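You operate a simulated robot arm through the tools that you are given. There is no shell and no other tool.

The job below is to be done with a simulated two-armed robot. You get a single attempt, and the scene is never put back.

Task
Take the lid off the grey grease can and lay it down on the top of the small table.
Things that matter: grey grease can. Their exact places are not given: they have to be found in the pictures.

Only the result counts: the job must be done as asked and must still hold three seconds after the hand-in. Knocking over, shifting, dropping, spilling or breaking anything else fails it. Lids that push on must go on centred and level and be pressed home; caps that screw on are set level and turned clockwise until they are tight.

Robot
Two 7-joint arms with two-finger parallel grippers on one trunk, on a base that moves. Base frame: it is fixed to the floor where the robot stands at the start and does not move with it; the origin is under the middle of the robot, x ahead of it, y to its left, z up. Readings come in mm, rad, newtons and seconds.
The left shoulder is at the start at [-92, 119, 825], the right one opposite. With the tool pointing down near the work surface each hand reaches from about 100 to 580 mm from the robot's upright axis, wherever it stands, measured 20 degrees to its own side. Places, roughly: grey grease can [-1000, -1500, 750]. Payload 3.43 kg a hand.
Tool frame (each hand has its own): the origin (TCP) lies between the finger pads and is the grasp point; the fingertips stand 30 mm ahead of it; z points along the fingers, y is the line along which they close. The gripper opens to 94 mm. The fingers are 28 mm wide and 10 mm thick; the gripper's body (50 by 96 mm) begins 55 mm behind the TCP.
Orientation is told as [roll, pitch, yaw] about the base's x, y, z axes, in that order, counted from this pose: with the fingers straight down and closing along the base's y, the tool's x points along the base's -x, its y along +y and its z along -z.

Tools
- The arms move only by the tool nudge_tool. It takes "left_rows", "right_rows" or both (then of equal length, played together; a hand with none holds still); each is a list of rows, each an object of numbers (a shift or turn left out is 0, a gripper value left out holds the last): "dx", "dy", "dz": the shift along the tool's x, y, z in units of 200 mm (1.0 is 200 mm); "ax", "ay", "az": the turn, a rotation vector about the tool's x, y, z in units of 45 degrees (1.0 is 45 degrees); "jaw": the opening in per cent of the stroke, from 0 (shut) to 100 (fully open). In form: [{"dx": .., "dy": .., "dz": .., "ax": .., "ay": .., "az": .., "jaw": ..}, ...]. A call has 1 to 20 rows; each row is the pose to reach, as a shift and turn from the pose commanded when the call began, along the tool's axes at that moment. A call with a number of a shift or a turn outside -1 to 1 is refused whole. Rows are played at 5 a second. More than 50 mm and 0.15 rad between two rows, or a gripper value outside its range, and nothing of the call is played. Where a pose cannot be reached the arm comes as near as it can. A force on the tool above 40 N (or 10 N above the force at the start of the call, whichever is more), or a blocked arm, ends the call early, and 0.2 s more pass. The fingers move at their own pace (about 153 mm/s each) and stop on an object; they squeeze with about 22 N. The grip force told is the motor's: it shows also when the fingers shut on nothing. Time passes only in rows, and 0.2 s behind the last, so rows that repeat a pose let the fingers close. The reply holds the time, the measured pose of the TCP, the force on the tool along the base axes, the opening and the grip force, in the units named above and with some noise, with the torque about the TCP (base axes, N m) and any sound that the robot's microphone picked up.
- Cameras (640 x 400 px; columns grow to the right, rows downward): "scene" is now at [39.1, -8.7, 1537.4]; the picture's right is [-0.10, -0.99, 0.00], its down [-0.70, 0.07, -0.71] and it looks along [0.71, -0.07, -0.70] (base axes); focal length 293 px, centre (320, 200). "left" rides on the left gripper at [76, -14, -102] in its tool frame; the picture's right is [0.18, 0.98, 0.00], its down [-0.75, 0.14, -0.64] and it looks along [-0.63, 0.12, 0.77] (tool axes); focal length 243 px, centre (320, 200). "right" rides on the right gripper at [76, 14, -103] in its tool frame; the picture's right is [-0.18, 0.98, 0.00], its down [-0.75, -0.14, -0.64] and it looks along [-0.63, -0.12, 0.77] (tool axes); focal length 243 px, centre (320, 200).
- get_image(camera): a new picture of that camera. The clock stands still meanwhile.
- slide_trunk(by): moves the trunk up (or, below 0, down) by that many mm; the arms and the scene camera ride with it, the base frame stays. It gives what a move gives, with no picture.
- base_move(legs): drives the robot by 1 to 6 legs, each [ahead, left, turn to the left] in mm, mm and rad, along the robot's own axes; the way and the turn of a leg run together, so that a leg with both is an arc; at most 1500 mm and 3.142 rad a leg. The arms and the cameras ride along, it lands a little off, and it stops where it bumps. It gives what a move gives.
- aim_head(pan, tilt): turns the head with the scene camera to pan (to the left, within 2.496 rad either way) and tilt (down, from -0.506 to 1.204), counted from straight ahead of the robot (the tilt from the chest, where the trunk bows). It gives what a move gives.
- point_at(camera, pixels): for up to 12 pixels [column, row] of the newest picture of that camera ("zoom" is the newest enlarged one), the place [x, y, z] in the base frame of the surface seen there, good to about 2 mm. The clock stands still meanwhile.
- enlarge(camera, box): a new picture of the part [left, top, right, bottom] of that camera's present view, enlarged. The clock stands still meanwhile.
- hand_in(): hands the job in; it is judged then, once.

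Leave the grippers open and the arms clear of the work at the hand-in unless told otherwise.

The tools are called after "Request:" by a JSON object that holds its "op" and its "data". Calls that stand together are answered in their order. nudge_tool: Moves the arms, as the interface text tells. Its arguments: {"type":"object","properties":{"left_rows":{"type":"array","items":{"type":"object","properties":{"dx":{"type":"number"},"dy":{"type":"number"},"dz":{"type":"number"},"ax":{"type":"number"},"ay":{"type":"number"},"az":{"type":"number"},"jaw":{"type":"number"}}}},"right_rows":{"type":"array","items":{"type":"object","properties":{"dx":{"type":"number"},"dy":{"type":"number"},"dz":{"type":"number"},"ax":{"type":"number"},"ay":{"type":"number"},"az":{"type":"number"},"jaw":{"type":"number"}}}}},"required":[]} The other tools are called the same way: slide_trunk (by) moves the trunk up or down; base_move (legs) drives the base; aim_head (pan, tilt) turns the head that bears the scene camera; get_image (camera) takes a picture; point_at (camera, pixels) gives the place of the surface under pixels of a picture; enlarge (camera, box) takes an enlarged picture of a part of a camera's view; hand_in () hands the job in.

At the start:

```text
time: 0.0
left_position: [279.5, 98.3, 1084.5]
left_ee_rot: [0.002, 0.001, 0.0]
left_contact_force: [0.7, 0.0, 0.9]
left_torque: [-0.01, 0.0, 0.0]
left_opening: 94.0
left_gripper_force: 0.0
right_position: [276.6, -108.5, 1046.9]
right_ee_rot: [0.0, 0.002, 0.0]
right_contact_force: [0.4, -0.1, 0.4]
right_torque: [0.01, 0.01, 0.02]
right_opening: 93.7
right_gripper_force: 0.0
trunk travel left (down, up): [-250.0, 85.0]
robot x, y, heading: [-0.5, -0.6, 0.003]
head pan, tilt (commanded): [-0.105, 0.775]
```

scene: 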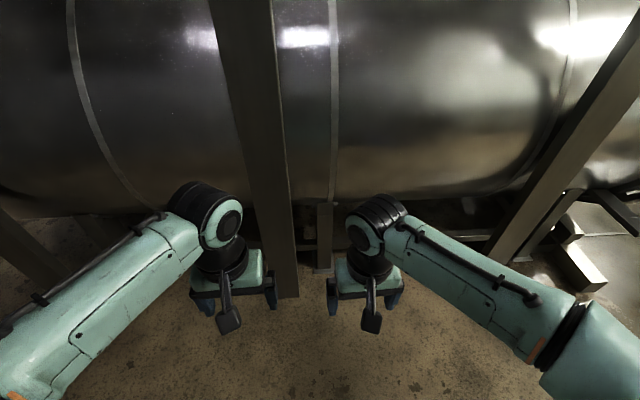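
right: 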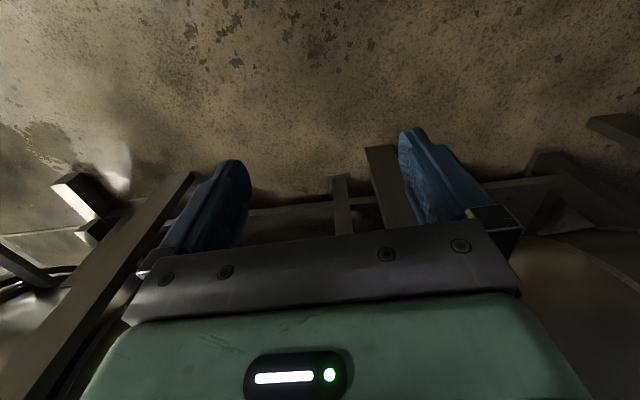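
left: 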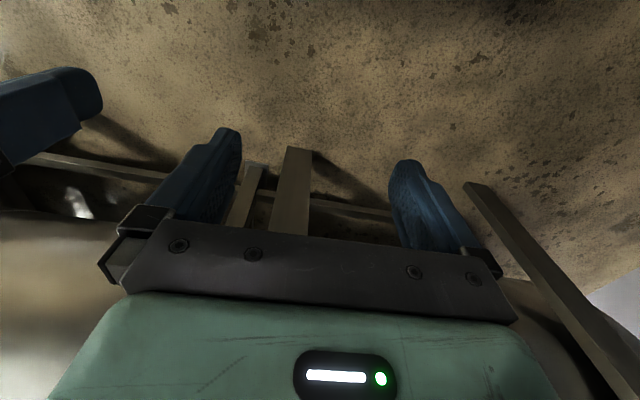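

The scene picture shows a large tank straight ahead. The grease can should be behind and to the right, so I'll turn the head toward it (pan about -2.16).

Request:
{"op": "aim_head", "data": {"pan": -2.16, "tilt": 0.45}}

Request:
{"op": "get_image", "data": {"camera": "scene"}}

```text
time: 2.0
left_position: [280.6, 97.3, 1085.3]
left_ee_rot: [0.001, -0.001, 0.001]
left_contact_force: [-0.4, 0.3, 0.2]
left_torque: [-0.06, 0.03, 0.03]
left_opening: 94.2
left_gripper_force: 0.1
right_position: [277.6, -107.8, 1046.8]
right_ee_rot: [-0.001, -0.001, 0.0]
right_contact_force: [0.1, -1.1, -0.1]
right_torque: [-0.01, 0.0, 0.0]
right_opening: 94.2
right_gripper_force: 0.1
trunk travel left (down, up): [-250.0, 85.0]
robot x, y, heading: [0.9, -0.7, 0.0]
head pan, tilt (commanded): [-2.161, 0.45]
```

```text
taken
```

scene: 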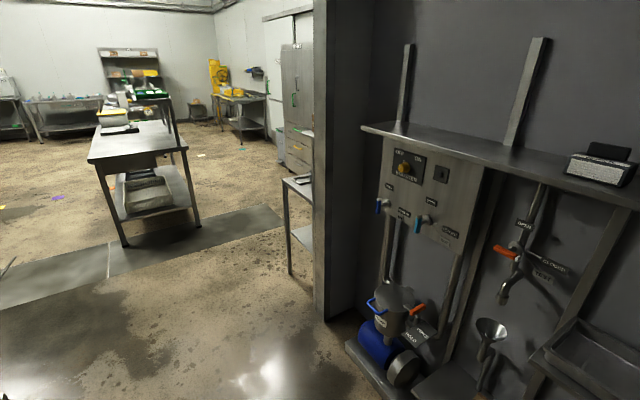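

I see a wall panel on the right, and a small table edge partly hidden behind a pillar near (300, 185). I'll measure several places to get the layout.

Request:
{"op": "point_at", "data": {"camera": "scene", "pixels": [[298, 183], [308, 181], [285, 182], [290, 270], [328, 315], [130, 150], [120, 240], [200, 222], [400, 130], [440, 200], [375, 340], [345, 350]]}}

Request:
{"op": "enlarge", "data": {"camera": "scene", "box": [240, 100, 400, 300]}}

```text
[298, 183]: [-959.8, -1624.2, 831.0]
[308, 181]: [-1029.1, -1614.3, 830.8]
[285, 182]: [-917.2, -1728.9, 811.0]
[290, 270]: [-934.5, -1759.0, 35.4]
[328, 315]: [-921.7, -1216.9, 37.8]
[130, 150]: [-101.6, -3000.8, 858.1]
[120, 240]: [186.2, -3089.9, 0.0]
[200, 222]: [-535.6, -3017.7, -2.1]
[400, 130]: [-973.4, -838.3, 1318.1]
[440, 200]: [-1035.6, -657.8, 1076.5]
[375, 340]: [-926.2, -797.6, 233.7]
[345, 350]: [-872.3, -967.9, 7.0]
```

```text
2.00 times, centred on (320, 200) of scene
```

zoom: 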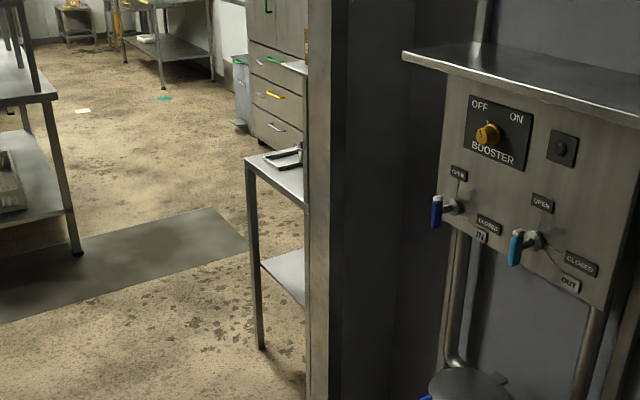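

The small table's near corner is around (-915, -1730, 810), with the pillar at y≈-1217. Before driving I'll look at the floor to the right side to check the way is clear.

Request:
{"op": "aim_head", "data": {"pan": -1.4, "tilt": 0.6}}

Request:
{"op": "get_image", "data": {"camera": "scene"}}

```text
time: 3.1
left_position: [281.4, 99.1, 1084.8]
left_ee_rot: [0.001, -0.001, -0.001]
left_contact_force: [-0.6, -0.4, 0.0]
left_torque: [-0.01, -0.02, -0.02]
left_opening: 93.6
left_gripper_force: 0.1
right_position: [277.0, -107.9, 1046.3]
right_ee_rot: [0.0, -0.001, -0.001]
right_contact_force: [0.3, 0.8, 0.0]
right_torque: [-0.03, 0.03, -0.03]
right_opening: 93.9
right_gripper_force: 0.1
trunk travel left (down, up): [-250.0, 85.0]
robot x, y, heading: [-1.8, 0.4, -0.003]
head pan, tilt (commanded): [-1.4, 0.6]
```

```text
taken
```

scene: 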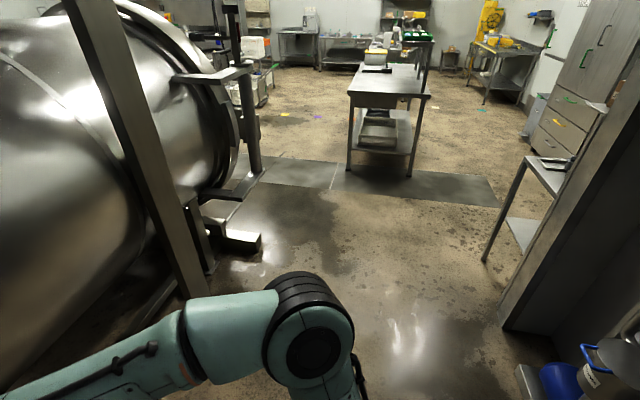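

The corridor to the right is clear: tank supports on the left, the small table at (545,170) on the right. I'll measure the obstacle edges.

Request:
{"op": "point_at", "data": {"camera": "scene", "pixels": [[260, 238], [245, 250], [200, 295], [215, 190], [260, 172], [484, 260], [505, 322], [524, 158], [552, 192], [548, 163], [350, 170], [525, 375]]}}

Request:
{"op": "enlarge", "data": {"camera": "scene", "box": [480, 110, 640, 210]}}

```text
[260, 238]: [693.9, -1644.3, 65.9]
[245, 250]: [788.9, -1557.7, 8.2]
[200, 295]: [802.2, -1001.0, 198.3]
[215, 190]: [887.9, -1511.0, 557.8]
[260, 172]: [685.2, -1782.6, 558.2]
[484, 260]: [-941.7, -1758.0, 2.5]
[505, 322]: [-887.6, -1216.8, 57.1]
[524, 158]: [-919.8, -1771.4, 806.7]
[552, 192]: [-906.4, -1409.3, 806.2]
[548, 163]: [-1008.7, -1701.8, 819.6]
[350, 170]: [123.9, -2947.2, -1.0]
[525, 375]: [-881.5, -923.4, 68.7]
```

```text
4.00 times, centred on (560, 160) of scene
```

zoom: 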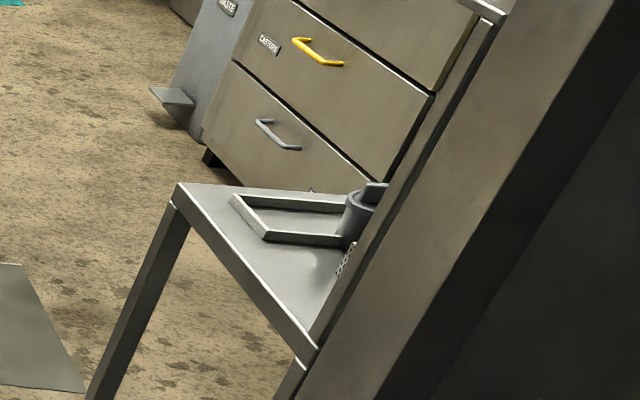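

The table's front edge is at x≈-906, z≈806, spanning y≈-1770 to about -1250, and the can is visible partly behind the pillar. The corridor is x from -880 to 690. I'll back up a little, sidestep right 1500 mm, then turn around to face the table.

Request:
{"op": "base_move", "data": {"legs": [[-150, 0, 0], [0, -1480, 0], [0, 0, 3.1416]]}}

Request:
{"op": "aim_head", "data": {"pan": 0, "tilt": 0.7}}

Request:
{"op": "get_image", "data": {"camera": "scene"}}

```text
refused: 3.1416 is not a number from -3.14159 to 3.14159
```

```text
time: 4.6
left_position: [280.5, 98.9, 1083.9]
left_ee_rot: [0.0, 0.0, -0.001]
left_contact_force: [-0.1, -0.2, 0.4]
left_torque: [-0.01, 0.0, 0.03]
left_opening: 93.8
left_gripper_force: 0.2
right_position: [276.9, -108.2, 1046.6]
right_ee_rot: [-0.002, 0.001, 0.0]
right_contact_force: [-0.3, 0.4, -0.5]
right_torque: [-0.01, -0.01, -0.01]
right_opening: 94.1
right_gripper_force: 0.1
trunk travel left (down, up): [-250.0, 85.0]
robot x, y, heading: [0.5, -3.1, -0.0]
head pan, tilt (commanded): [0.0, 0.7]
```

```text
taken
```

scene: 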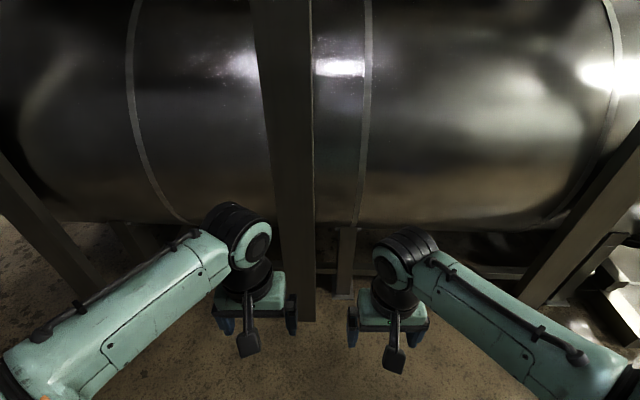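

The drive was refused because the turn was slightly over the limit. I'll repeat it with a turn of 3.14.

Request:
{"op": "base_move", "data": {"legs": [[-150, 0, 0], [0, -1480, 0], [0, 0, 3.14]]}}

Request:
{"op": "get_image", "data": {"camera": "scene"}}

```text
time: 26.0
left_position: [-429.6, -1571.6, 1085.2]
left_ee_rot: [0.0, 0.0, 3.138]
left_contact_force: [-0.3, -0.4, 0.1]
left_torque: [-0.03, 0.0, 0.0]
left_opening: 94.2
left_gripper_force: 0.0
right_position: [-425.1, -1365.5, 1045.7]
right_ee_rot: [0.002, 0.001, 3.138]
right_contact_force: [0.3, 0.2, 1.3]
right_torque: [-0.01, 0.0, 0.05]
right_opening: 93.9
right_gripper_force: 0.1
trunk travel left (down, up): [-250.0, 85.0]
robot x, y, heading: [-149.8, -1475.0, 3.139]
head pan, tilt (commanded): [0.0, 0.7]
```

```text
taken
```

scene: 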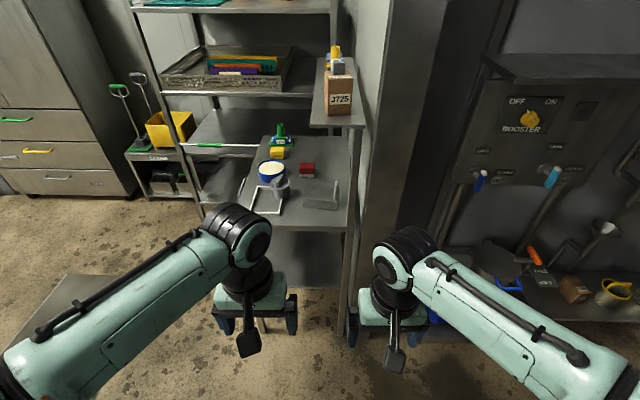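

Now facing the table: on it I see a bowl (270,172), a can-like thing (282,187), a red item (307,170), etc. I'll enlarge.

Request:
{"op": "enlarge", "data": {"camera": "scene", "box": [200, 110, 360, 230]}}

Request:
{"op": "point_at", "data": {"camera": "scene", "pixels": [[282, 180], [285, 200], [322, 190], [345, 225], [250, 205], [305, 225], [322, 118], [355, 150], [270, 172], [308, 170], [260, 140], [335, 300]]}}

```text
3.33 times, centred on (280, 170) of scene
```

zoom: 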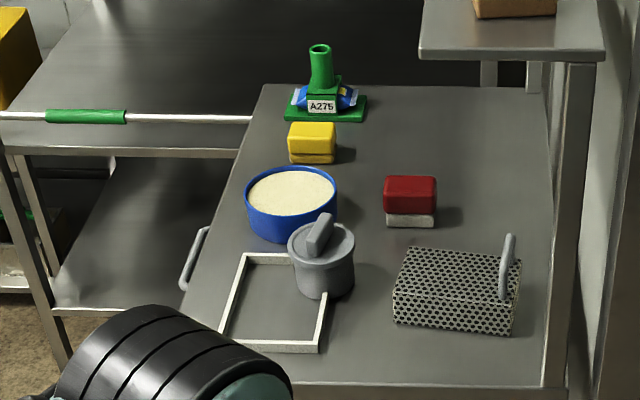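

```text
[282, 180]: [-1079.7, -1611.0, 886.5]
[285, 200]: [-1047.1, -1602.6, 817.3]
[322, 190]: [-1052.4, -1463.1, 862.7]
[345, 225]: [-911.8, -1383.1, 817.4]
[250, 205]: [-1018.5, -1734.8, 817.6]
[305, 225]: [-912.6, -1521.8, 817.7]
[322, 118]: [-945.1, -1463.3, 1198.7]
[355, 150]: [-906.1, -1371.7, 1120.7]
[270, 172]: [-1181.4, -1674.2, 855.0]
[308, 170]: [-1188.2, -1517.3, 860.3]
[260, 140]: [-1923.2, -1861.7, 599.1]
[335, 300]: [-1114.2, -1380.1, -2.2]
```

The can is grey with a push-type lid with a bar handle (zoom (320,255)), standing in the corner of a flat frame near a bowl at about (-1075, -1606). The table top is z≈817; an overhead shelf is at z≈1198 to the right. I'll first retract the right hand 100 mm, to keep it clear of the shelf post.

Request:
{"op": "nudge_tool", "data": {"right_rows": [{"dx": 0.2}, {"dx": 0.4}, {"dx": 0.5}, {"dx": 0.5}]}}

Request:
{"op": "point_at", "data": {"camera": "zoom", "pixels": [[319, 230], [328, 216], [312, 252], [320, 297], [300, 245], [345, 240], [320, 262], [325, 340], [290, 215], [225, 330], [400, 310], [500, 240]]}}

```text
time: 27.0
left_position: [-429.4, -1572.4, 1084.9]
left_ee_rot: [-0.001, 0.001, 3.139]
left_contact_force: [-0.2, -0.8, 0.5]
left_torque: [0.0, 0.02, 0.01]
left_opening: 94.1
left_gripper_force: 0.0
right_position: [-323.7, -1367.1, 1046.5]
right_ee_rot: [0.002, 0.0, 3.139]
right_contact_force: [0.1, -0.8, 0.2]
right_torque: [0.01, -0.03, 0.0]
right_opening: 94.0
right_gripper_force: 0.0
trunk travel left (down, up): [-250.0, 85.0]
robot x, y, heading: [-147.0, -1475.0, 3.135]
head pan, tilt (commanded): [0.0, 0.7]
```

```text
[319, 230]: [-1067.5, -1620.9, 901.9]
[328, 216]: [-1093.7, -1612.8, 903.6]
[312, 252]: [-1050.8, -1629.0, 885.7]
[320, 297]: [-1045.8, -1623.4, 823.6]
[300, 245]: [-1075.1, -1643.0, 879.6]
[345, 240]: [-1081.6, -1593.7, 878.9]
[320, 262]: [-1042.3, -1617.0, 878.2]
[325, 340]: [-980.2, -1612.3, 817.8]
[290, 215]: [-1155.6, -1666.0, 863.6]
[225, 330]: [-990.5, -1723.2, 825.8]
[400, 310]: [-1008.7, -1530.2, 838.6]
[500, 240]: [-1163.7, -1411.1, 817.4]
```

The lid top is at z≈879 with a bar handle up to z≈903, centred around (-1073, -1618). I'll drive 430 mm ahead and 10 mm to the right, then look from closer.

Request:
{"op": "base_move", "data": {"legs": [[430, -10, 0]]}}

Request:
{"op": "get_image", "data": {"camera": "scene"}}

Request:
{"op": "get_image", "data": {"camera": "left"}}

```text
time: 29.6
left_position: [-857.1, -1560.3, 1084.6]
left_ee_rot: [0.0, -0.001, 3.14]
left_contact_force: [0.2, -0.1, -0.5]
left_torque: [0.01, -0.04, 0.02]
left_opening: 93.9
left_gripper_force: 0.1
right_position: [-752.4, -1355.3, 1046.0]
right_ee_rot: [0.0, 0.001, 3.141]
right_contact_force: [-1.0, 0.6, -0.5]
right_torque: [0.0, 0.01, -0.04]
right_opening: 93.8
right_gripper_force: 0.0
trunk travel left (down, up): [-250.0, 85.0]
robot x, y, heading: [-576.1, -1462.0, 3.137]
head pan, tilt (commanded): [0.0, 0.7]
```

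```text
taken
```

scene: 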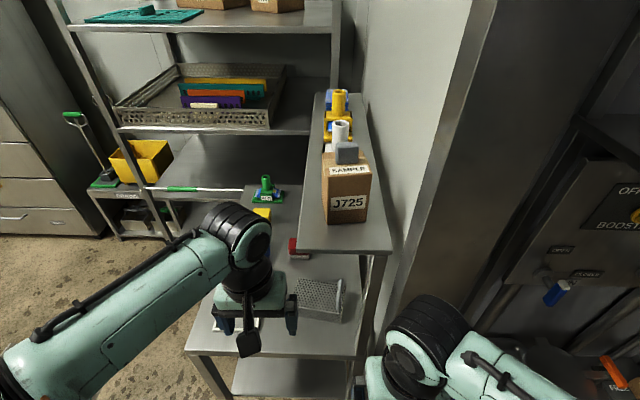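

```text
taken
```

left: 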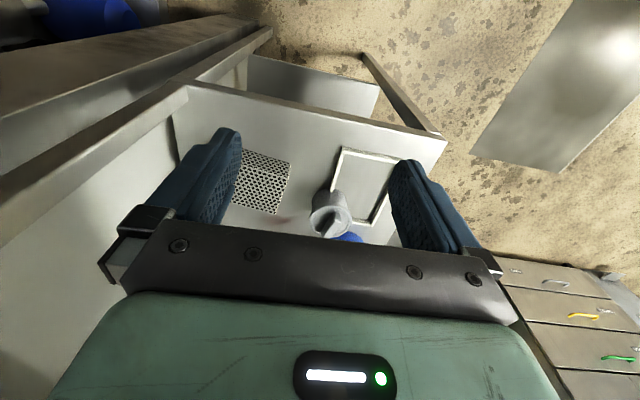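

In the left wrist picture (upside-down view) the can is at (330,215) with the lid's dark bar handle. I'll enlarge it and measure.

Request:
{"op": "enlarge", "data": {"camera": "left", "box": [280, 160, 380, 250]}}

```text
4.44 times, centred on (330, 205) of left
```

zoom: 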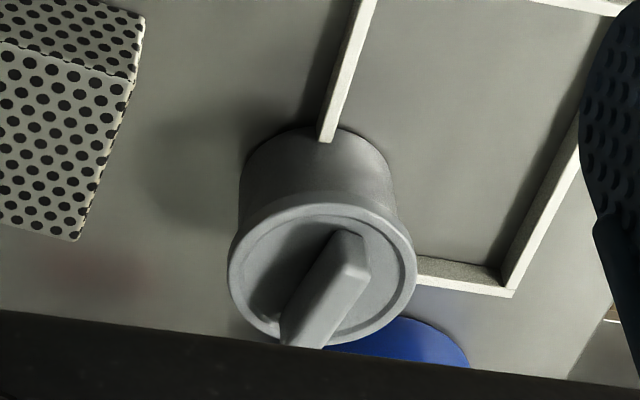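

I can see the lid disc and a bar handle with its own orientation. I'll measure points on handle, lid rim and can body.

Request:
{"op": "point_at", "data": {"camera": "zoom", "pixels": [[358, 255], [300, 315], [340, 240], [365, 270], [285, 325], [318, 343], [240, 270], [405, 250], [320, 205], [310, 180], [260, 160], [375, 165]]}}

```text
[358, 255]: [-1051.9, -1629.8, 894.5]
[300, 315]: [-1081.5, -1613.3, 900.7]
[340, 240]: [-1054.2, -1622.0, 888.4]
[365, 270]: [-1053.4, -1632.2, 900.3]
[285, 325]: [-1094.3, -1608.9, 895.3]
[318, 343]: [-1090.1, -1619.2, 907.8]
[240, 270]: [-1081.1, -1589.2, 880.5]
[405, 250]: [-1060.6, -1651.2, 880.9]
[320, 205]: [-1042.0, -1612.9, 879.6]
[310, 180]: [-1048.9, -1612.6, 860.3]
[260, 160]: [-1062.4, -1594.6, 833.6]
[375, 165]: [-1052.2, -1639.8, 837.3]
```

The handle top runs from about (-1052,-1630) to (-1093,-1613) at z≈905, the lid centre is about (-1074,-1620), lid surface z≈880. I'll move the left hand to hover above and slightly before the can (about (-1050,-1618,985)), open.

Request:
{"op": "nudge_tool", "data": {"left_rows": [{"dx": -0.14, "dy": 0.04, "dz": 0.07, "jaw": 100}, {"dx": -0.28, "dy": 0.08, "dz": 0.14}, {"dx": -0.42, "dy": 0.125, "dz": 0.21}, {"dx": -0.56, "dy": 0.17, "dz": 0.29}, {"dx": -0.7, "dy": 0.21, "dz": 0.36}, {"dx": -0.84, "dy": 0.25, "dz": 0.43}, {"dx": -0.965, "dy": 0.29, "dz": 0.5}, {"dx": -0.965, "dy": 0.29, "dz": 0.5}]}}

Request:
{"op": "get_image", "data": {"camera": "left"}}

Request:
{"op": "get_image", "data": {"camera": "scene"}}

```text
time: 31.4
left_position: [-1050.3, -1618.2, 985.1]
left_ee_rot: [0.0, 0.0, 3.139]
left_contact_force: [0.5, 0.4, -0.3]
left_torque: [-0.04, -0.02, -0.01]
left_opening: 94.2
left_gripper_force: 0.1
right_position: [-752.0, -1354.1, 1045.9]
right_ee_rot: [-0.001, -0.001, 3.14]
right_contact_force: [-0.5, 0.1, 0.9]
right_torque: [0.03, -0.01, 0.01]
right_opening: 93.9
right_gripper_force: 0.0
trunk travel left (down, up): [-250.0, 85.0]
robot x, y, heading: [-577.2, -1464.4, 3.141]
head pan, tilt (commanded): [0.0, 0.7]
```

```text
taken
```

left: 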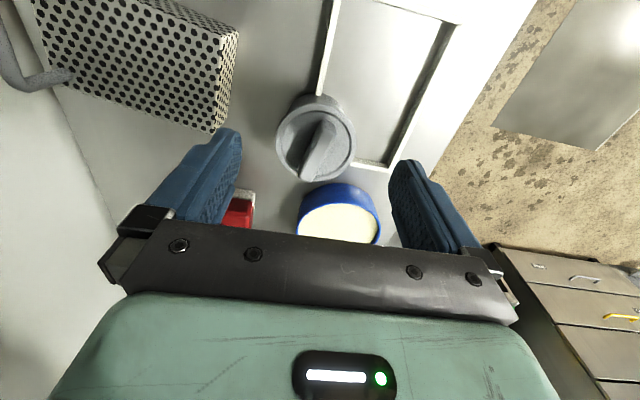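

```text
taken
```

scene: 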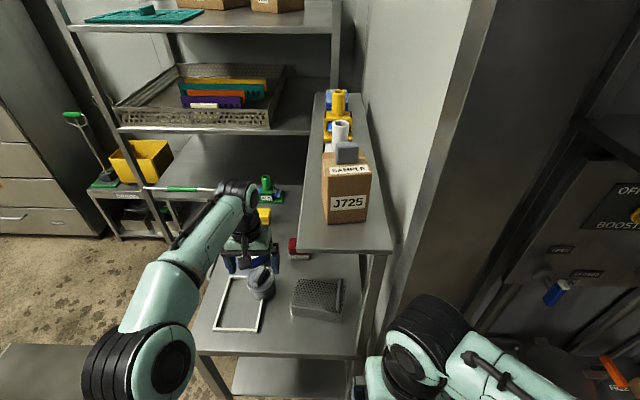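

Good view of the can at (317,138). I'll enlarge it and measure the handle precisely.

Request:
{"op": "enlarge", "data": {"camera": "left", "box": [254, 90, 382, 190]}}

```text
4.00 times, centred on (318, 140) of left
```

zoom: 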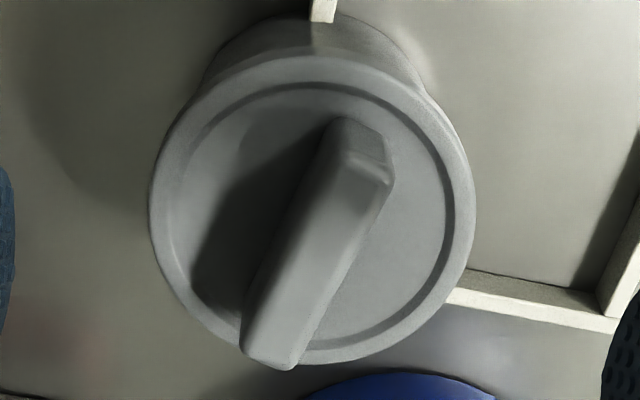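

Request:
{"op": "point_at", "data": {"camera": "zoom", "pixels": [[345, 165], [380, 180], [255, 345], [290, 355], [365, 175], [275, 345], [315, 260], [155, 215], [470, 215], [310, 62], [310, 355], [420, 200]]}}

```text
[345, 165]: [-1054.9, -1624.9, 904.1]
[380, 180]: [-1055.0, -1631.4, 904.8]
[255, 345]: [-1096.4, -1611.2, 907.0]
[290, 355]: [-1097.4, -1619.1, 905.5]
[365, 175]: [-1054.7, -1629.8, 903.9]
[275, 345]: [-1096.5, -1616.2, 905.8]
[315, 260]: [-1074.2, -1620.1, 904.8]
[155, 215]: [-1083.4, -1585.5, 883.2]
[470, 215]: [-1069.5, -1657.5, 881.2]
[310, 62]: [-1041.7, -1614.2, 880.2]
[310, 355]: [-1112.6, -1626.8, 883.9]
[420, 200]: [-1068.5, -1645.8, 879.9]
```

The lid centre comes out near (-1076,-1621) with radius ≈36. I'll take more points along the handle's top centre line to fix its angle.

Request:
{"op": "point_at", "data": {"camera": "zoom", "pixels": [[340, 175], [325, 205], [310, 235], [290, 270], [275, 300], [262, 325], [378, 195], [362, 225], [346, 255], [330, 285], [314, 315], [298, 345]]}}

```text
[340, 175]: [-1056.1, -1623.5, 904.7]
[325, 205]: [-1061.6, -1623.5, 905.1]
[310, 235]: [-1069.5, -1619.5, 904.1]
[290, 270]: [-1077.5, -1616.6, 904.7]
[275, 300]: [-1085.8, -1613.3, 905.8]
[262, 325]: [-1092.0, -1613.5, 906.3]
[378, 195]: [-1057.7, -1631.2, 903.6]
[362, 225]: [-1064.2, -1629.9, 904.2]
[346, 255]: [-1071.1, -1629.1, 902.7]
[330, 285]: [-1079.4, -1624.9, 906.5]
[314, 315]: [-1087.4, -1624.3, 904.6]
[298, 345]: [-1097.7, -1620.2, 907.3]
```

The handle lies about 16° off x (heading x+, y−), ~9 mm wide, centre (-1075.5,-1622). I'll shift over it, turn the tool by 16° and come down to z≈950, then check.

Request:
{"op": "nudge_tool", "data": {"left_rows": [{"dx": -0.04, "dy": 0.006, "az": 0.12}, {"dx": -0.085, "dy": 0.012, "az": 0.24}, {"dx": -0.126, "dy": 0.019, "az": 0.36}, {"dx": -0.126, "dy": 0.019, "dz": 0.09, "az": 0.36}, {"dx": -0.126, "dy": 0.019, "dz": 0.175, "az": 0.36}, {"dx": -0.126, "dy": 0.019, "dz": 0.175, "az": 0.36}]}}

Request:
{"op": "get_image", "data": {"camera": "left"}}

```text
time: 32.8
left_position: [-1075.6, -1621.5, 949.0]
left_ee_rot: [0.0, 0.0, 2.856]
left_contact_force: [0.4, 0.3, 0.8]
left_torque: [0.01, -0.01, 0.01]
left_opening: 94.0
left_gripper_force: 0.1
right_position: [-751.5, -1354.8, 1046.4]
right_ee_rot: [0.0, -0.001, 3.141]
right_contact_force: [-0.6, -0.3, 0.2]
right_torque: [0.0, 0.01, -0.02]
right_opening: 93.8
right_gripper_force: 0.2
trunk travel left (down, up): [-250.0, 85.0]
robot x, y, heading: [-574.4, -1462.5, 3.141]
head pan, tilt (commanded): [0.0, 0.7]
```

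```text
taken
```

left: 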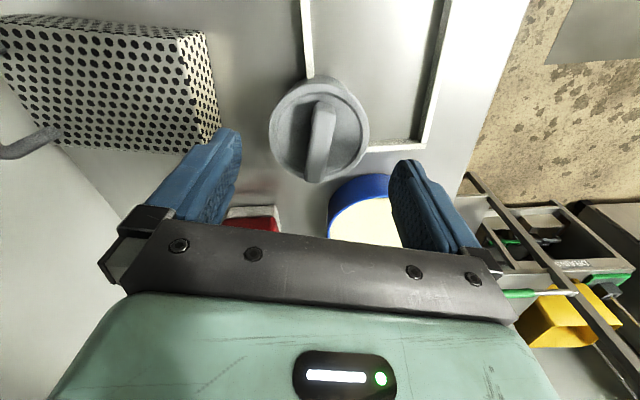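

The handle now looks nearly aligned at (320,140). I'll enlarge and measure again to refine the angle.

Request:
{"op": "enlarge", "data": {"camera": "left", "box": [256, 65, 384, 195]}}

```text
3.08 times, centred on (320, 130) of left
```

zoom: 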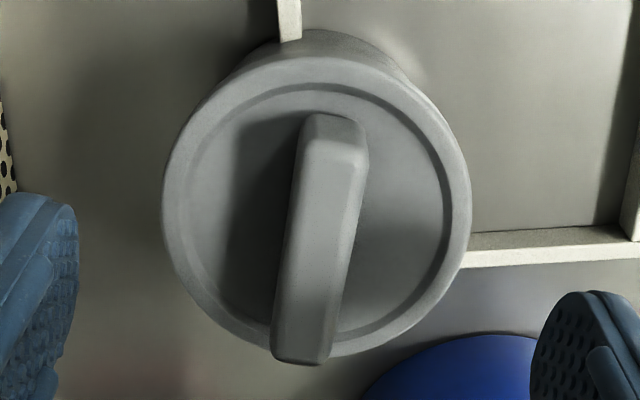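

Request:
{"op": "point_at", "data": {"camera": "zoom", "pixels": [[305, 180], [295, 240], [284, 300], [276, 350], [360, 180], [350, 240], [340, 300], [330, 352], [165, 190], [468, 190], [320, 62], [320, 345]]}}

```text
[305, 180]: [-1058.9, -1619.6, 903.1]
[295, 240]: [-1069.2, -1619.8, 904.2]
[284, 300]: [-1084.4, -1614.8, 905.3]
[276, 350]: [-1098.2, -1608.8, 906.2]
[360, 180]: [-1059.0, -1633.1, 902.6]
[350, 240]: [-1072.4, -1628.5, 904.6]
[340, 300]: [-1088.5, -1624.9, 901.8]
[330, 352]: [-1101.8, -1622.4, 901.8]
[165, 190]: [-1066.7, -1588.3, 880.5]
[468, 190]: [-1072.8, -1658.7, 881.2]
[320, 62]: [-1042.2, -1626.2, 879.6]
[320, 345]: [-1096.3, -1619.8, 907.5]
```

Handle centre (-1077,-1622.5) and angle ≈15°, matching the tool to within 2°. I'll descend so the fingertips stop about 4 mm above the lid (TCP z≈915), then close.

Request:
{"op": "nudge_tool", "data": {"left_rows": [{"dz": 0.06}, {"dz": 0.12}, {"dz": 0.15}, {"dz": 0.17}, {"dz": 0.17}]}}

Request:
{"op": "get_image", "data": {"camera": "left"}}

```text
time: 34.0
left_position: [-1074.7, -1622.5, 915.2]
left_ee_rot: [0.0, 0.0, 2.856]
left_contact_force: [0.0, 0.0, 0.5]
left_torque: [0.01, -0.03, -0.02]
left_opening: 94.1
left_gripper_force: 0.0
right_position: [-751.0, -1354.8, 1045.8]
right_ee_rot: [-0.002, 0.001, 3.14]
right_contact_force: [0.4, 0.4, -0.1]
right_torque: [0.0, 0.0, -0.01]
right_opening: 93.9
right_gripper_force: 0.1
trunk travel left (down, up): [-250.0, 85.0]
robot x, y, heading: [-578.4, -1462.6, 3.135]
head pan, tilt (commanded): [0.0, 0.7]
```

```text
taken
```

left: 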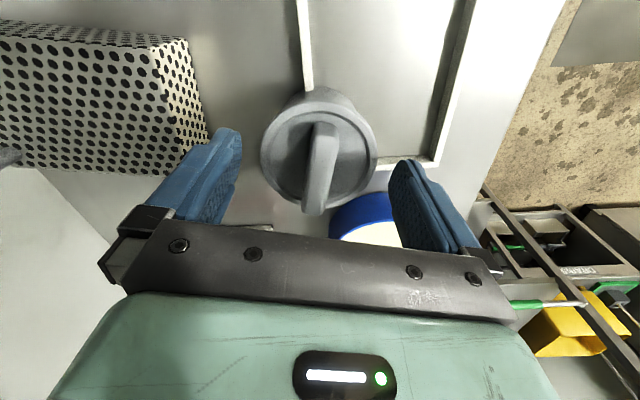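

The handle lies centred between the fingers with no contact. Now I close the jaw gently and let it settle.

Request:
{"op": "nudge_tool", "data": {"left_rows": [{"jaw": 40}, {"jaw": 15}, {"jaw": 0}, {"jaw": 0}, {"jaw": 0}, {"jaw": 0}]}}

Request:
{"op": "get_image", "data": {"camera": "left"}}

```text
time: 35.4
left_position: [-1074.9, -1622.0, 915.8]
left_ee_rot: [0.002, 0.001, 2.856]
left_contact_force: [0.3, -0.5, 1.0]
left_torque: [0.01, -0.01, 0.0]
left_opening: 13.6
left_gripper_force: 22.1
right_position: [-752.2, -1355.6, 1046.1]
right_ee_rot: [0.001, -0.001, 3.139]
right_contact_force: [-0.6, -1.1, -0.1]
right_torque: [-0.01, 0.01, 0.0]
right_opening: 94.1
right_gripper_force: 0.0
trunk travel left (down, up): [-250.0, 85.0]
robot x, y, heading: [-575.7, -1464.3, 3.138]
head pan, tilt (commanded): [0.0, 0.7]
heard: snap
```

```text
taken
```

left: 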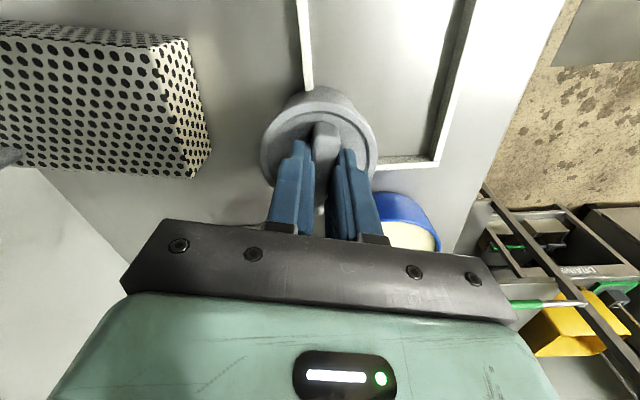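

The fingers hold the handle (opening 13.6 mm, 22 N), and a snap was heard. I'll try a small, slow straight lift of 4 mm and watch the force.

Request:
{"op": "nudge_tool", "data": {"left_rows": [{"dz": -0.005}, {"dz": -0.01}, {"dz": -0.015}, {"dz": -0.02}, {"dz": -0.02}]}}

Request:
{"op": "enlarge", "data": {"camera": "left", "box": [240, 65, 400, 195]}}

```text
time: 36.6
left_position: [-1076.1, -1622.0, 919.2]
left_ee_rot: [0.001, -0.002, 2.858]
left_contact_force: [-0.4, -0.2, -0.4]
left_torque: [0.01, -0.03, 0.01]
left_opening: 13.7
left_gripper_force: 22.1
right_position: [-752.3, -1354.6, 1045.5]
right_ee_rot: [0.001, 0.0, 3.141]
right_contact_force: [-0.4, -0.2, 0.3]
right_torque: [-0.02, 0.03, -0.03]
right_opening: 94.1
right_gripper_force: 0.0
trunk travel left (down, up): [-250.0, 85.0]
robot x, y, heading: [-579.5, -1462.6, 3.136]
head pan, tilt (commanded): [0.0, 0.7]
```

```text
3.08 times, centred on (320, 130) of left
```

zoom: 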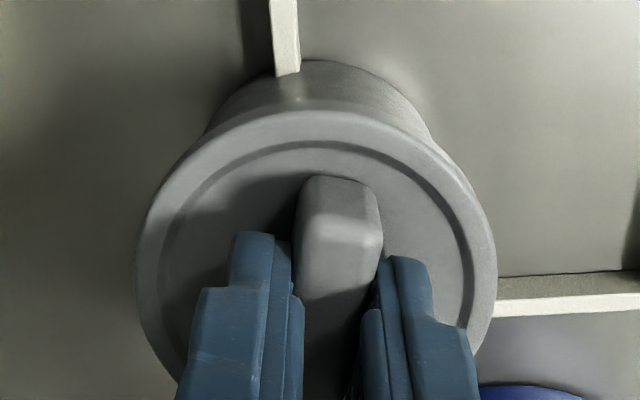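

Force stayed near zero. I'll check whether the lid rose with the hand and the can stayed put.

Request:
{"op": "point_at", "data": {"camera": "zoom", "pixels": [[320, 120], [150, 270], [485, 260], [338, 225], [320, 80], [300, 95], [420, 105], [290, 60], [230, 160], [420, 160]]}}

Request:
{"op": "enlarge", "data": {"camera": "scene", "box": [220, 240, 300, 320]}}

```text
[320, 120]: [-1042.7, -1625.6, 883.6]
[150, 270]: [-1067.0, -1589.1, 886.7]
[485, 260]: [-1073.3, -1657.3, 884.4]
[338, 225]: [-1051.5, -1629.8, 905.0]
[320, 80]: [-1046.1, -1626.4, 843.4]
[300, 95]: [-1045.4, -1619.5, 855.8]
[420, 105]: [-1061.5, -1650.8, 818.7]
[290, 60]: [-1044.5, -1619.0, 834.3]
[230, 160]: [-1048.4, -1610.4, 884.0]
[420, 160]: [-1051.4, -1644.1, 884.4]
```

```text
5.00 times, centred on (260, 280) of scene
```

zoom: 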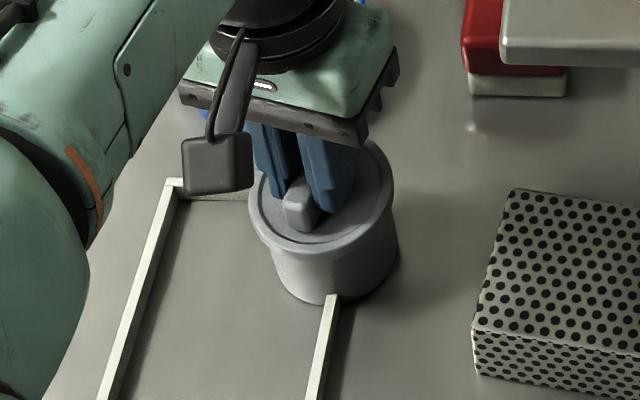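

The lid rim rose from 880 to 884 with no load, so it seems free. I'll raise slowly another 16 mm and look for a gap between lid and can.

Request:
{"op": "nudge_tool", "data": {"left_rows": [{"dz": -0.015}, {"dz": -0.03}, {"dz": -0.045}, {"dz": -0.06}, {"dz": -0.08}, {"dz": -0.08}]}}

Request:
{"op": "enlarge", "data": {"camera": "scene", "box": [220, 240, 300, 320]}}

Request:
{"op": "get_image", "data": {"camera": "left"}}

```text
time: 38.0
left_position: [-1075.2, -1622.1, 936.2]
left_ee_rot: [-0.001, -0.001, 2.857]
left_contact_force: [-0.8, 0.0, 0.2]
left_torque: [0.02, 0.02, 0.0]
left_opening: 13.7
left_gripper_force: 22.0
right_position: [-751.9, -1355.1, 1045.1]
right_ee_rot: [0.0, -0.001, 3.14]
right_contact_force: [-0.4, -0.2, 0.3]
right_torque: [-0.02, -0.02, -0.03]
right_opening: 93.9
right_gripper_force: 0.1
trunk travel left (down, up): [-250.0, 85.0]
robot x, y, heading: [-572.5, -1462.6, 3.141]
head pan, tilt (commanded): [0.0, 0.7]
```

```text
5.00 times, centred on (260, 280) of scene
```

zoom: 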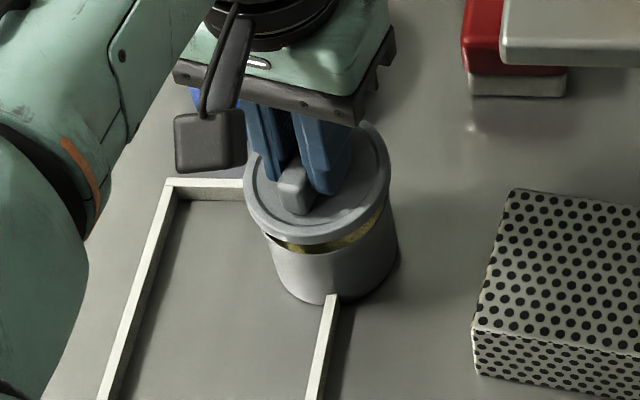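

```text
taken
```

left: 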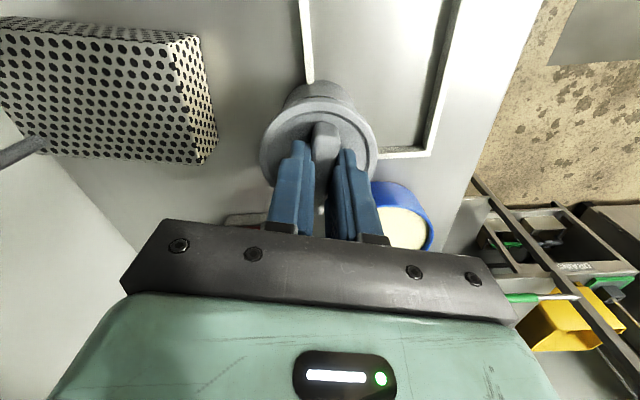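

The lid is off: grease shows in the gap between lid and can. I'll lift it straight up another 60 mm.

Request:
{"op": "nudge_tool", "data": {"left_rows": [{"dz": -0.06}, {"dz": -0.12}, {"dz": -0.18}, {"dz": -0.24}, {"dz": -0.3}, {"dz": -0.3}]}}

Request:
{"op": "enlarge", "data": {"camera": "scene", "box": [200, 220, 360, 340]}}

```text
time: 39.4
left_position: [-1074.8, -1622.0, 995.4]
left_ee_rot: [0.0, 0.0, 2.854]
left_contact_force: [0.5, -0.2, 0.0]
left_torque: [-0.03, -0.01, 0.01]
left_opening: 13.7
left_gripper_force: 21.7
right_position: [-752.2, -1355.6, 1045.7]
right_ee_rot: [0.0, -0.001, 3.139]
right_contact_force: [0.1, 0.5, 0.3]
right_torque: [-0.01, -0.03, 0.01]
right_opening: 94.3
right_gripper_force: 0.0
trunk travel left (down, up): [-250.0, 85.0]
robot x, y, heading: [-574.7, -1462.5, 3.14]
head pan, tilt (commanded): [0.0, 0.7]
```

```text
3.33 times, centred on (280, 280) of scene
```

zoom: 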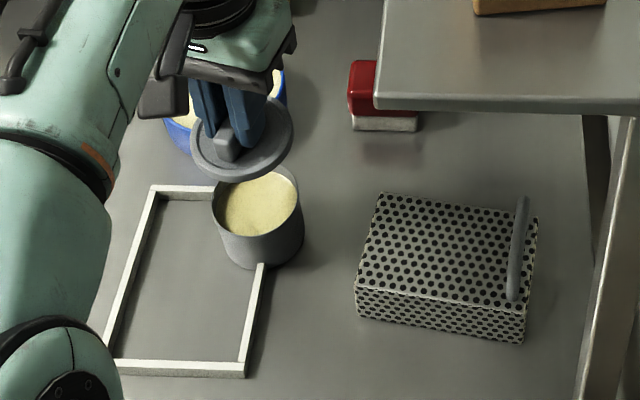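

The can stands open with grease in it, and the lid is held level. Now I measure the free space between frame and perforated block for the lid.

Request:
{"op": "point_at", "data": {"camera": "zoom", "pixels": [[245, 376], [266, 264], [358, 318], [378, 198], [523, 343], [305, 300], [300, 350], [310, 220], [350, 130], [303, 245], [330, 160], [250, 170]]}}

Request:
{"op": "get_image", "data": {"camera": "scene"}}

```text
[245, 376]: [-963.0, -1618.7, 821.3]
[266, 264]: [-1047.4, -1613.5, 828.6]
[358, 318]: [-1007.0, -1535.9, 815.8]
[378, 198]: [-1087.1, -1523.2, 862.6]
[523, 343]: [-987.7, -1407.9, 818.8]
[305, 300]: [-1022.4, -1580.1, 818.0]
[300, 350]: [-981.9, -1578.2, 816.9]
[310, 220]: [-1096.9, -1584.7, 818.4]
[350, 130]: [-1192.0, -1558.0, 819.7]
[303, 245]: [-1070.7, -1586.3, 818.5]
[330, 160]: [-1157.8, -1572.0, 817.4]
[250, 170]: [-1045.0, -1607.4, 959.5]
```

```text
taken
```

scene: 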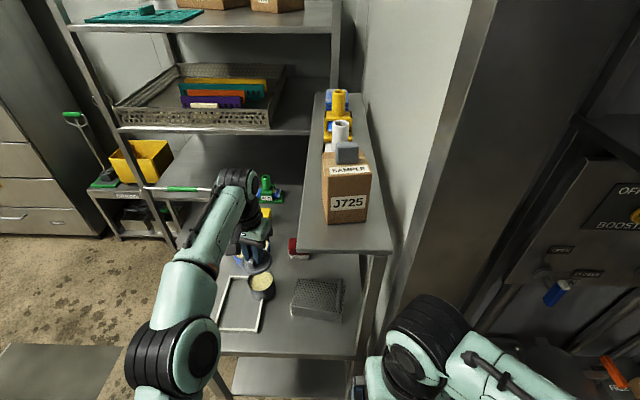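

The free spot between the frame (front corner (-963,-1618)) and the block (corner (-1007,-1536)) centred at about (-960,-1563) has room on all sides (table edge x≈-906). Before moving, I check the overhead shelf's corner, the arm's elbow and the lid's underside.

Request:
{"op": "point_at", "data": {"camera": "scene", "pixels": [[299, 249], [316, 100], [299, 240], [385, 253], [185, 350], [240, 178], [250, 225], [265, 240], [300, 355], [215, 353], [355, 357], [175, 390]]}}

Request:
{"op": "enlarge", "data": {"camera": "scene", "box": [220, 200, 310, 310]}}

```text
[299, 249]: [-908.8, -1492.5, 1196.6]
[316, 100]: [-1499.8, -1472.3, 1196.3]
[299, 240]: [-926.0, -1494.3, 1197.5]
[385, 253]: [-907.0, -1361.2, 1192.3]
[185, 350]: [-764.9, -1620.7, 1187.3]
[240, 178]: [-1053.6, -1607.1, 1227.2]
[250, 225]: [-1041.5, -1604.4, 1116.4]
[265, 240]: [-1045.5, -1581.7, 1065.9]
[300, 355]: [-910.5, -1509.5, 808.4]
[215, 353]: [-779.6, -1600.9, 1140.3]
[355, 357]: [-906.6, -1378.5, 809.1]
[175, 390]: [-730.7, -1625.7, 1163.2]
```

```text
3.64 times, centred on (265, 255) of scene
```

zoom: 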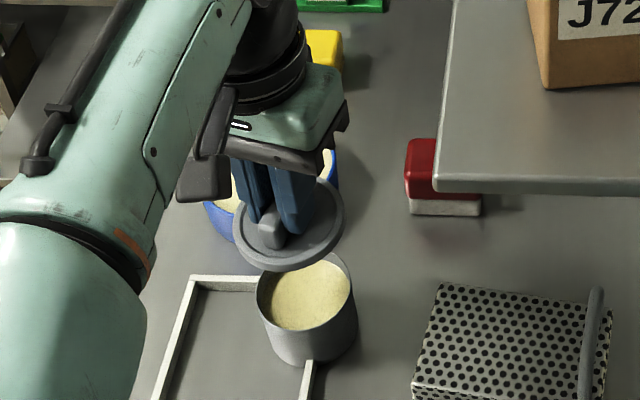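

The shelf's front-left corner is at (-909,-1493), top z 1197, and the wrist reaches z≈1227 there, so I'll first retreat toward the robot at the same y, go down below shelf level, and only then shift right. First let me measure the lid's rim underside.

Request:
{"op": "point_at", "data": {"camera": "zoom", "pixels": [[285, 250], [285, 260], [285, 264], [285, 267], [285, 269], [310, 258], [310, 262], [310, 265], [330, 245], [335, 245], [340, 230], [262, 265]]}}

```text
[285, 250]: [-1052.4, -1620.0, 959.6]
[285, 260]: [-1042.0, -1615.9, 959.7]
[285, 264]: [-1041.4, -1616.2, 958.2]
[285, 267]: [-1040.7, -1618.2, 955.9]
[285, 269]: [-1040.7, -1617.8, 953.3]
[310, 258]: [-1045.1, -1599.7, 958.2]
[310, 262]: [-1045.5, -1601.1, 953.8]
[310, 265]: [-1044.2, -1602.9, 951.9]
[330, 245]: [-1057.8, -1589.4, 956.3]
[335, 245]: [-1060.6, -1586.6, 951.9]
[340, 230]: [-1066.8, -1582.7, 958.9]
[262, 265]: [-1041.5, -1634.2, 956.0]
```

The rim's lower edge is about 44 mm below the TCP. Now I move back toward the robot (to x≈-960, y≈-1622) at the same height and then down to z≈905.

Request:
{"op": "nudge_tool", "data": {"left_rows": [{"dx": 0.11, "dy": -0.032}, {"dx": 0.22, "dy": -0.065}, {"dx": 0.33, "dy": -0.097}, {"dx": 0.44, "dy": -0.13}, {"dx": 0.552, "dy": -0.162}, {"dx": 0.552, "dy": -0.162, "dz": 0.1}, {"dx": 0.552, "dy": -0.162, "dz": 0.2}, {"dx": 0.552, "dy": -0.162, "dz": 0.3}, {"dx": 0.552, "dy": -0.162, "dz": 0.4}, {"dx": 0.552, "dy": -0.162, "dz": 0.45}, {"dx": 0.552, "dy": -0.162, "dz": 0.45}]}}

Request:
{"op": "get_image", "data": {"camera": "scene"}}

Request:
{"op": "get_image", "data": {"camera": "left"}}

```text
time: 41.8
left_position: [-959.3, -1621.4, 905.1]
left_ee_rot: [-0.001, 0.001, 2.858]
left_contact_force: [-0.6, 0.3, -0.8]
left_torque: [0.05, -0.01, -0.01]
left_opening: 13.7
left_gripper_force: 22.0
right_position: [-751.8, -1355.0, 1046.2]
right_ee_rot: [0.001, 0.001, 3.139]
right_contact_force: [-0.6, -0.7, 0.9]
right_torque: [0.03, 0.01, -0.01]
right_opening: 94.0
right_gripper_force: 0.1
trunk travel left (down, up): [-250.0, 85.0]
robot x, y, heading: [-579.1, -1465.1, 3.143]
head pan, tilt (commanded): [0.0, 0.7]
```

```text
taken
```

scene: 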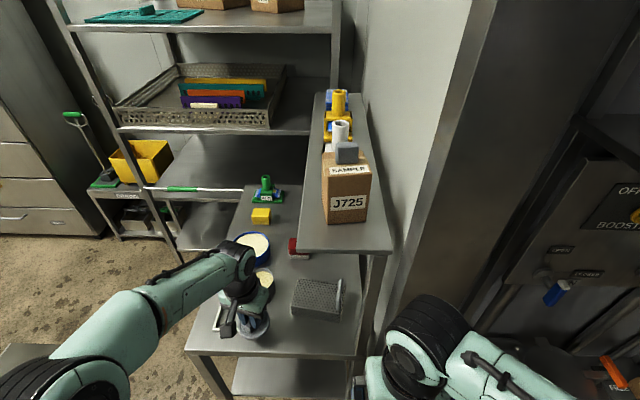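

```text
taken
```

left: 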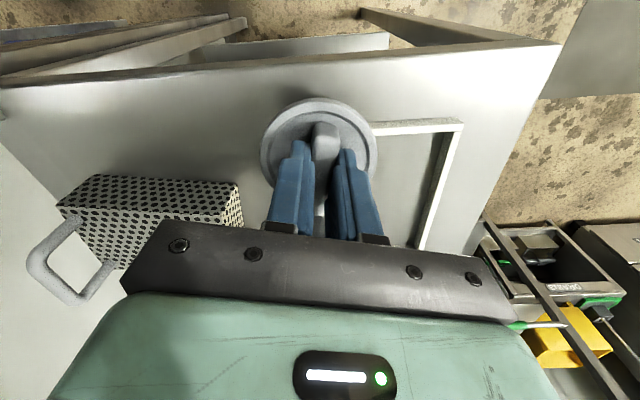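

All clear; the lid hangs in front of the frame. I shift it 57 mm to the right (base +y) to about (-960,-1564).

Request:
{"op": "nudge_tool", "data": {"left_rows": [{"dx": -0.02, "dy": -0.068}, {"dx": -0.04, "dy": -0.137}, {"dx": -0.06, "dy": -0.205}, {"dx": -0.08, "dy": -0.2735}, {"dx": -0.08, "dy": -0.2735}]}}

Request:
{"op": "get_image", "data": {"camera": "scene"}}

Request:
{"op": "get_image", "data": {"camera": "left"}}

```text
time: 43.0
left_position: [-960.4, -1564.8, 906.8]
left_ee_rot: [0.0, -0.001, 2.857]
left_contact_force: [-0.9, -0.4, 0.1]
left_torque: [-0.03, -0.03, -0.02]
left_opening: 13.7
left_gripper_force: 21.8
right_position: [-752.5, -1355.3, 1047.7]
right_ee_rot: [0.0, -0.002, 3.141]
right_contact_force: [-0.9, 0.1, -0.9]
right_torque: [0.0, 0.02, -0.02]
right_opening: 94.1
right_gripper_force: 0.1
trunk travel left (down, up): [-250.0, 85.0]
robot x, y, heading: [-574.6, -1465.3, 3.139]
head pan, tilt (commanded): [0.0, 0.7]
```

```text
taken
```

scene: 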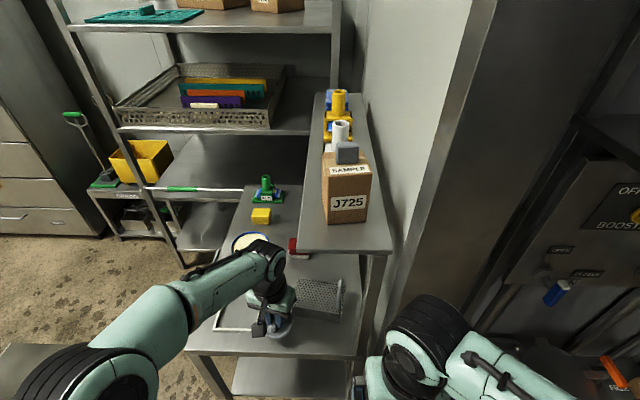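

```text
taken
```

left: 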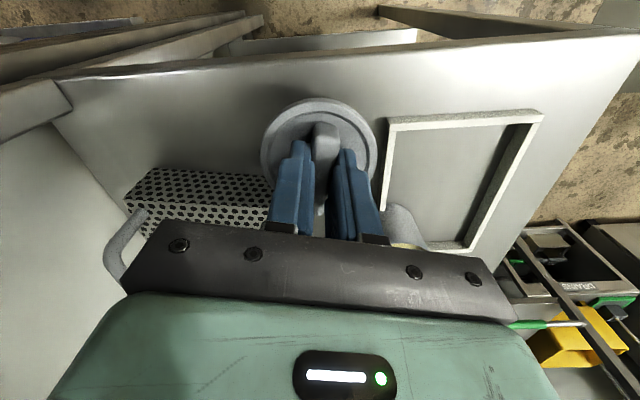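

The lid is over the free patch; frame and block are clear on both sides. I descend 40 mm to just above the table (lid underside ≈5 mm up).

Request:
{"op": "nudge_tool", "data": {"left_rows": [{"dz": 0.05}, {"dz": 0.1}, {"dz": 0.15}, {"dz": 0.18}, {"dz": 0.195}, {"dz": 0.195}]}}

Request:
{"op": "enlarge", "data": {"camera": "left", "box": [220, 60, 420, 220]}}

Request:
{"op": "enlarge", "data": {"camera": "scene", "box": [220, 270, 330, 360]}}

```text
time: 44.4
left_position: [-959.2, -1566.5, 867.7]
left_ee_rot: [0.001, 0.0, 2.857]
left_contact_force: [0.2, -0.2, -0.2]
left_torque: [0.0, 0.04, 0.02]
left_opening: 13.8
left_gripper_force: 22.0
right_position: [-751.2, -1355.5, 1046.2]
right_ee_rot: [0.0, -0.001, 3.14]
right_contact_force: [-0.6, -0.5, 0.3]
right_torque: [0.02, -0.03, -0.01]
right_opening: 94.1
right_gripper_force: 0.1
trunk travel left (down, up): [-250.0, 85.0]
robot x, y, heading: [-577.4, -1460.3, 3.138]
head pan, tilt (commanded): [0.0, 0.7]
```

```text
2.50 times, centred on (320, 140) of left
```

zoom: 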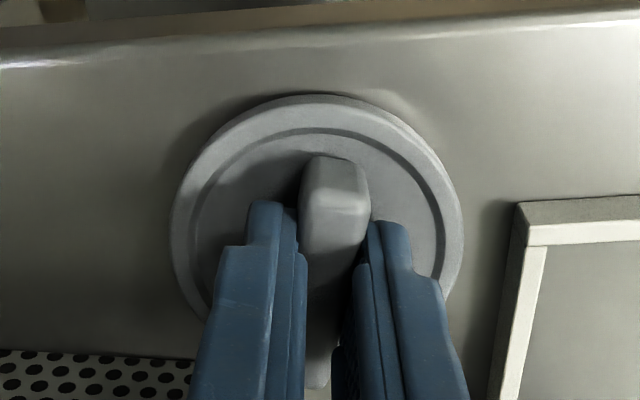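

```text
4.44 times, centred on (275, 315) of scene
```

zoom: 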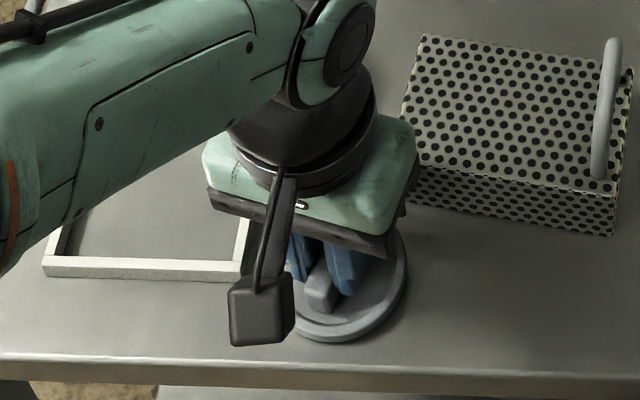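

The lid hovers just above bare table with clearance to the edge, frame and block. I'll descend in 1 mm steps for 5 mm and read the force.

Request:
{"op": "nudge_tool", "data": {"left_rows": [{"dz": 0.005}, {"dz": 0.01}, {"dz": 0.015}, {"dz": 0.02}, {"dz": 0.025}, {"dz": 0.025}]}}

```text
time: 45.8
left_position: [-959.9, -1564.3, 862.8]
left_ee_rot: [0.001, -0.002, 2.858]
left_contact_force: [-1.9, -1.0, 18.7]
left_torque: [-0.23, -0.49, -0.05]
left_opening: 13.9
left_gripper_force: 22.3
right_position: [-751.2, -1354.2, 1044.5]
right_ee_rot: [0.0, 0.0, 3.14]
right_contact_force: [0.2, 0.4, 0.0]
right_torque: [-0.01, -0.02, 0.02]
right_opening: 94.0
right_gripper_force: 0.0
trunk travel left (down, up): [-250.0, 85.0]
robot x, y, heading: [-575.4, -1462.0, 3.141]
head pan, tilt (commanded): [0.0, 0.7]
```

The lid touches the table (18.7 N up). I'll ease up about 1 mm to unload it and check.

Request:
{"op": "nudge_tool", "data": {"left_rows": [{"dz": -0.003}, {"dz": -0.005}, {"dz": -0.005}]}}

```text
time: 46.6
left_position: [-960.1, -1565.7, 861.6]
left_ee_rot: [-0.001, 0.003, 2.858]
left_contact_force: [-3.7, 0.8, 7.5]
left_torque: [-0.03, -0.14, -0.02]
left_opening: 13.6
left_gripper_force: 22.3
right_position: [-752.6, -1354.5, 1046.2]
right_ee_rot: [0.002, 0.0, 3.138]
right_contact_force: [0.5, -0.6, -0.6]
right_torque: [0.03, 0.02, 0.02]
right_opening: 94.0
right_gripper_force: 0.0
trunk travel left (down, up): [-250.0, 85.0]
robot x, y, heading: [-577.9, -1461.4, 3.14]
head pan, tilt (commanded): [0.0, 0.7]
```

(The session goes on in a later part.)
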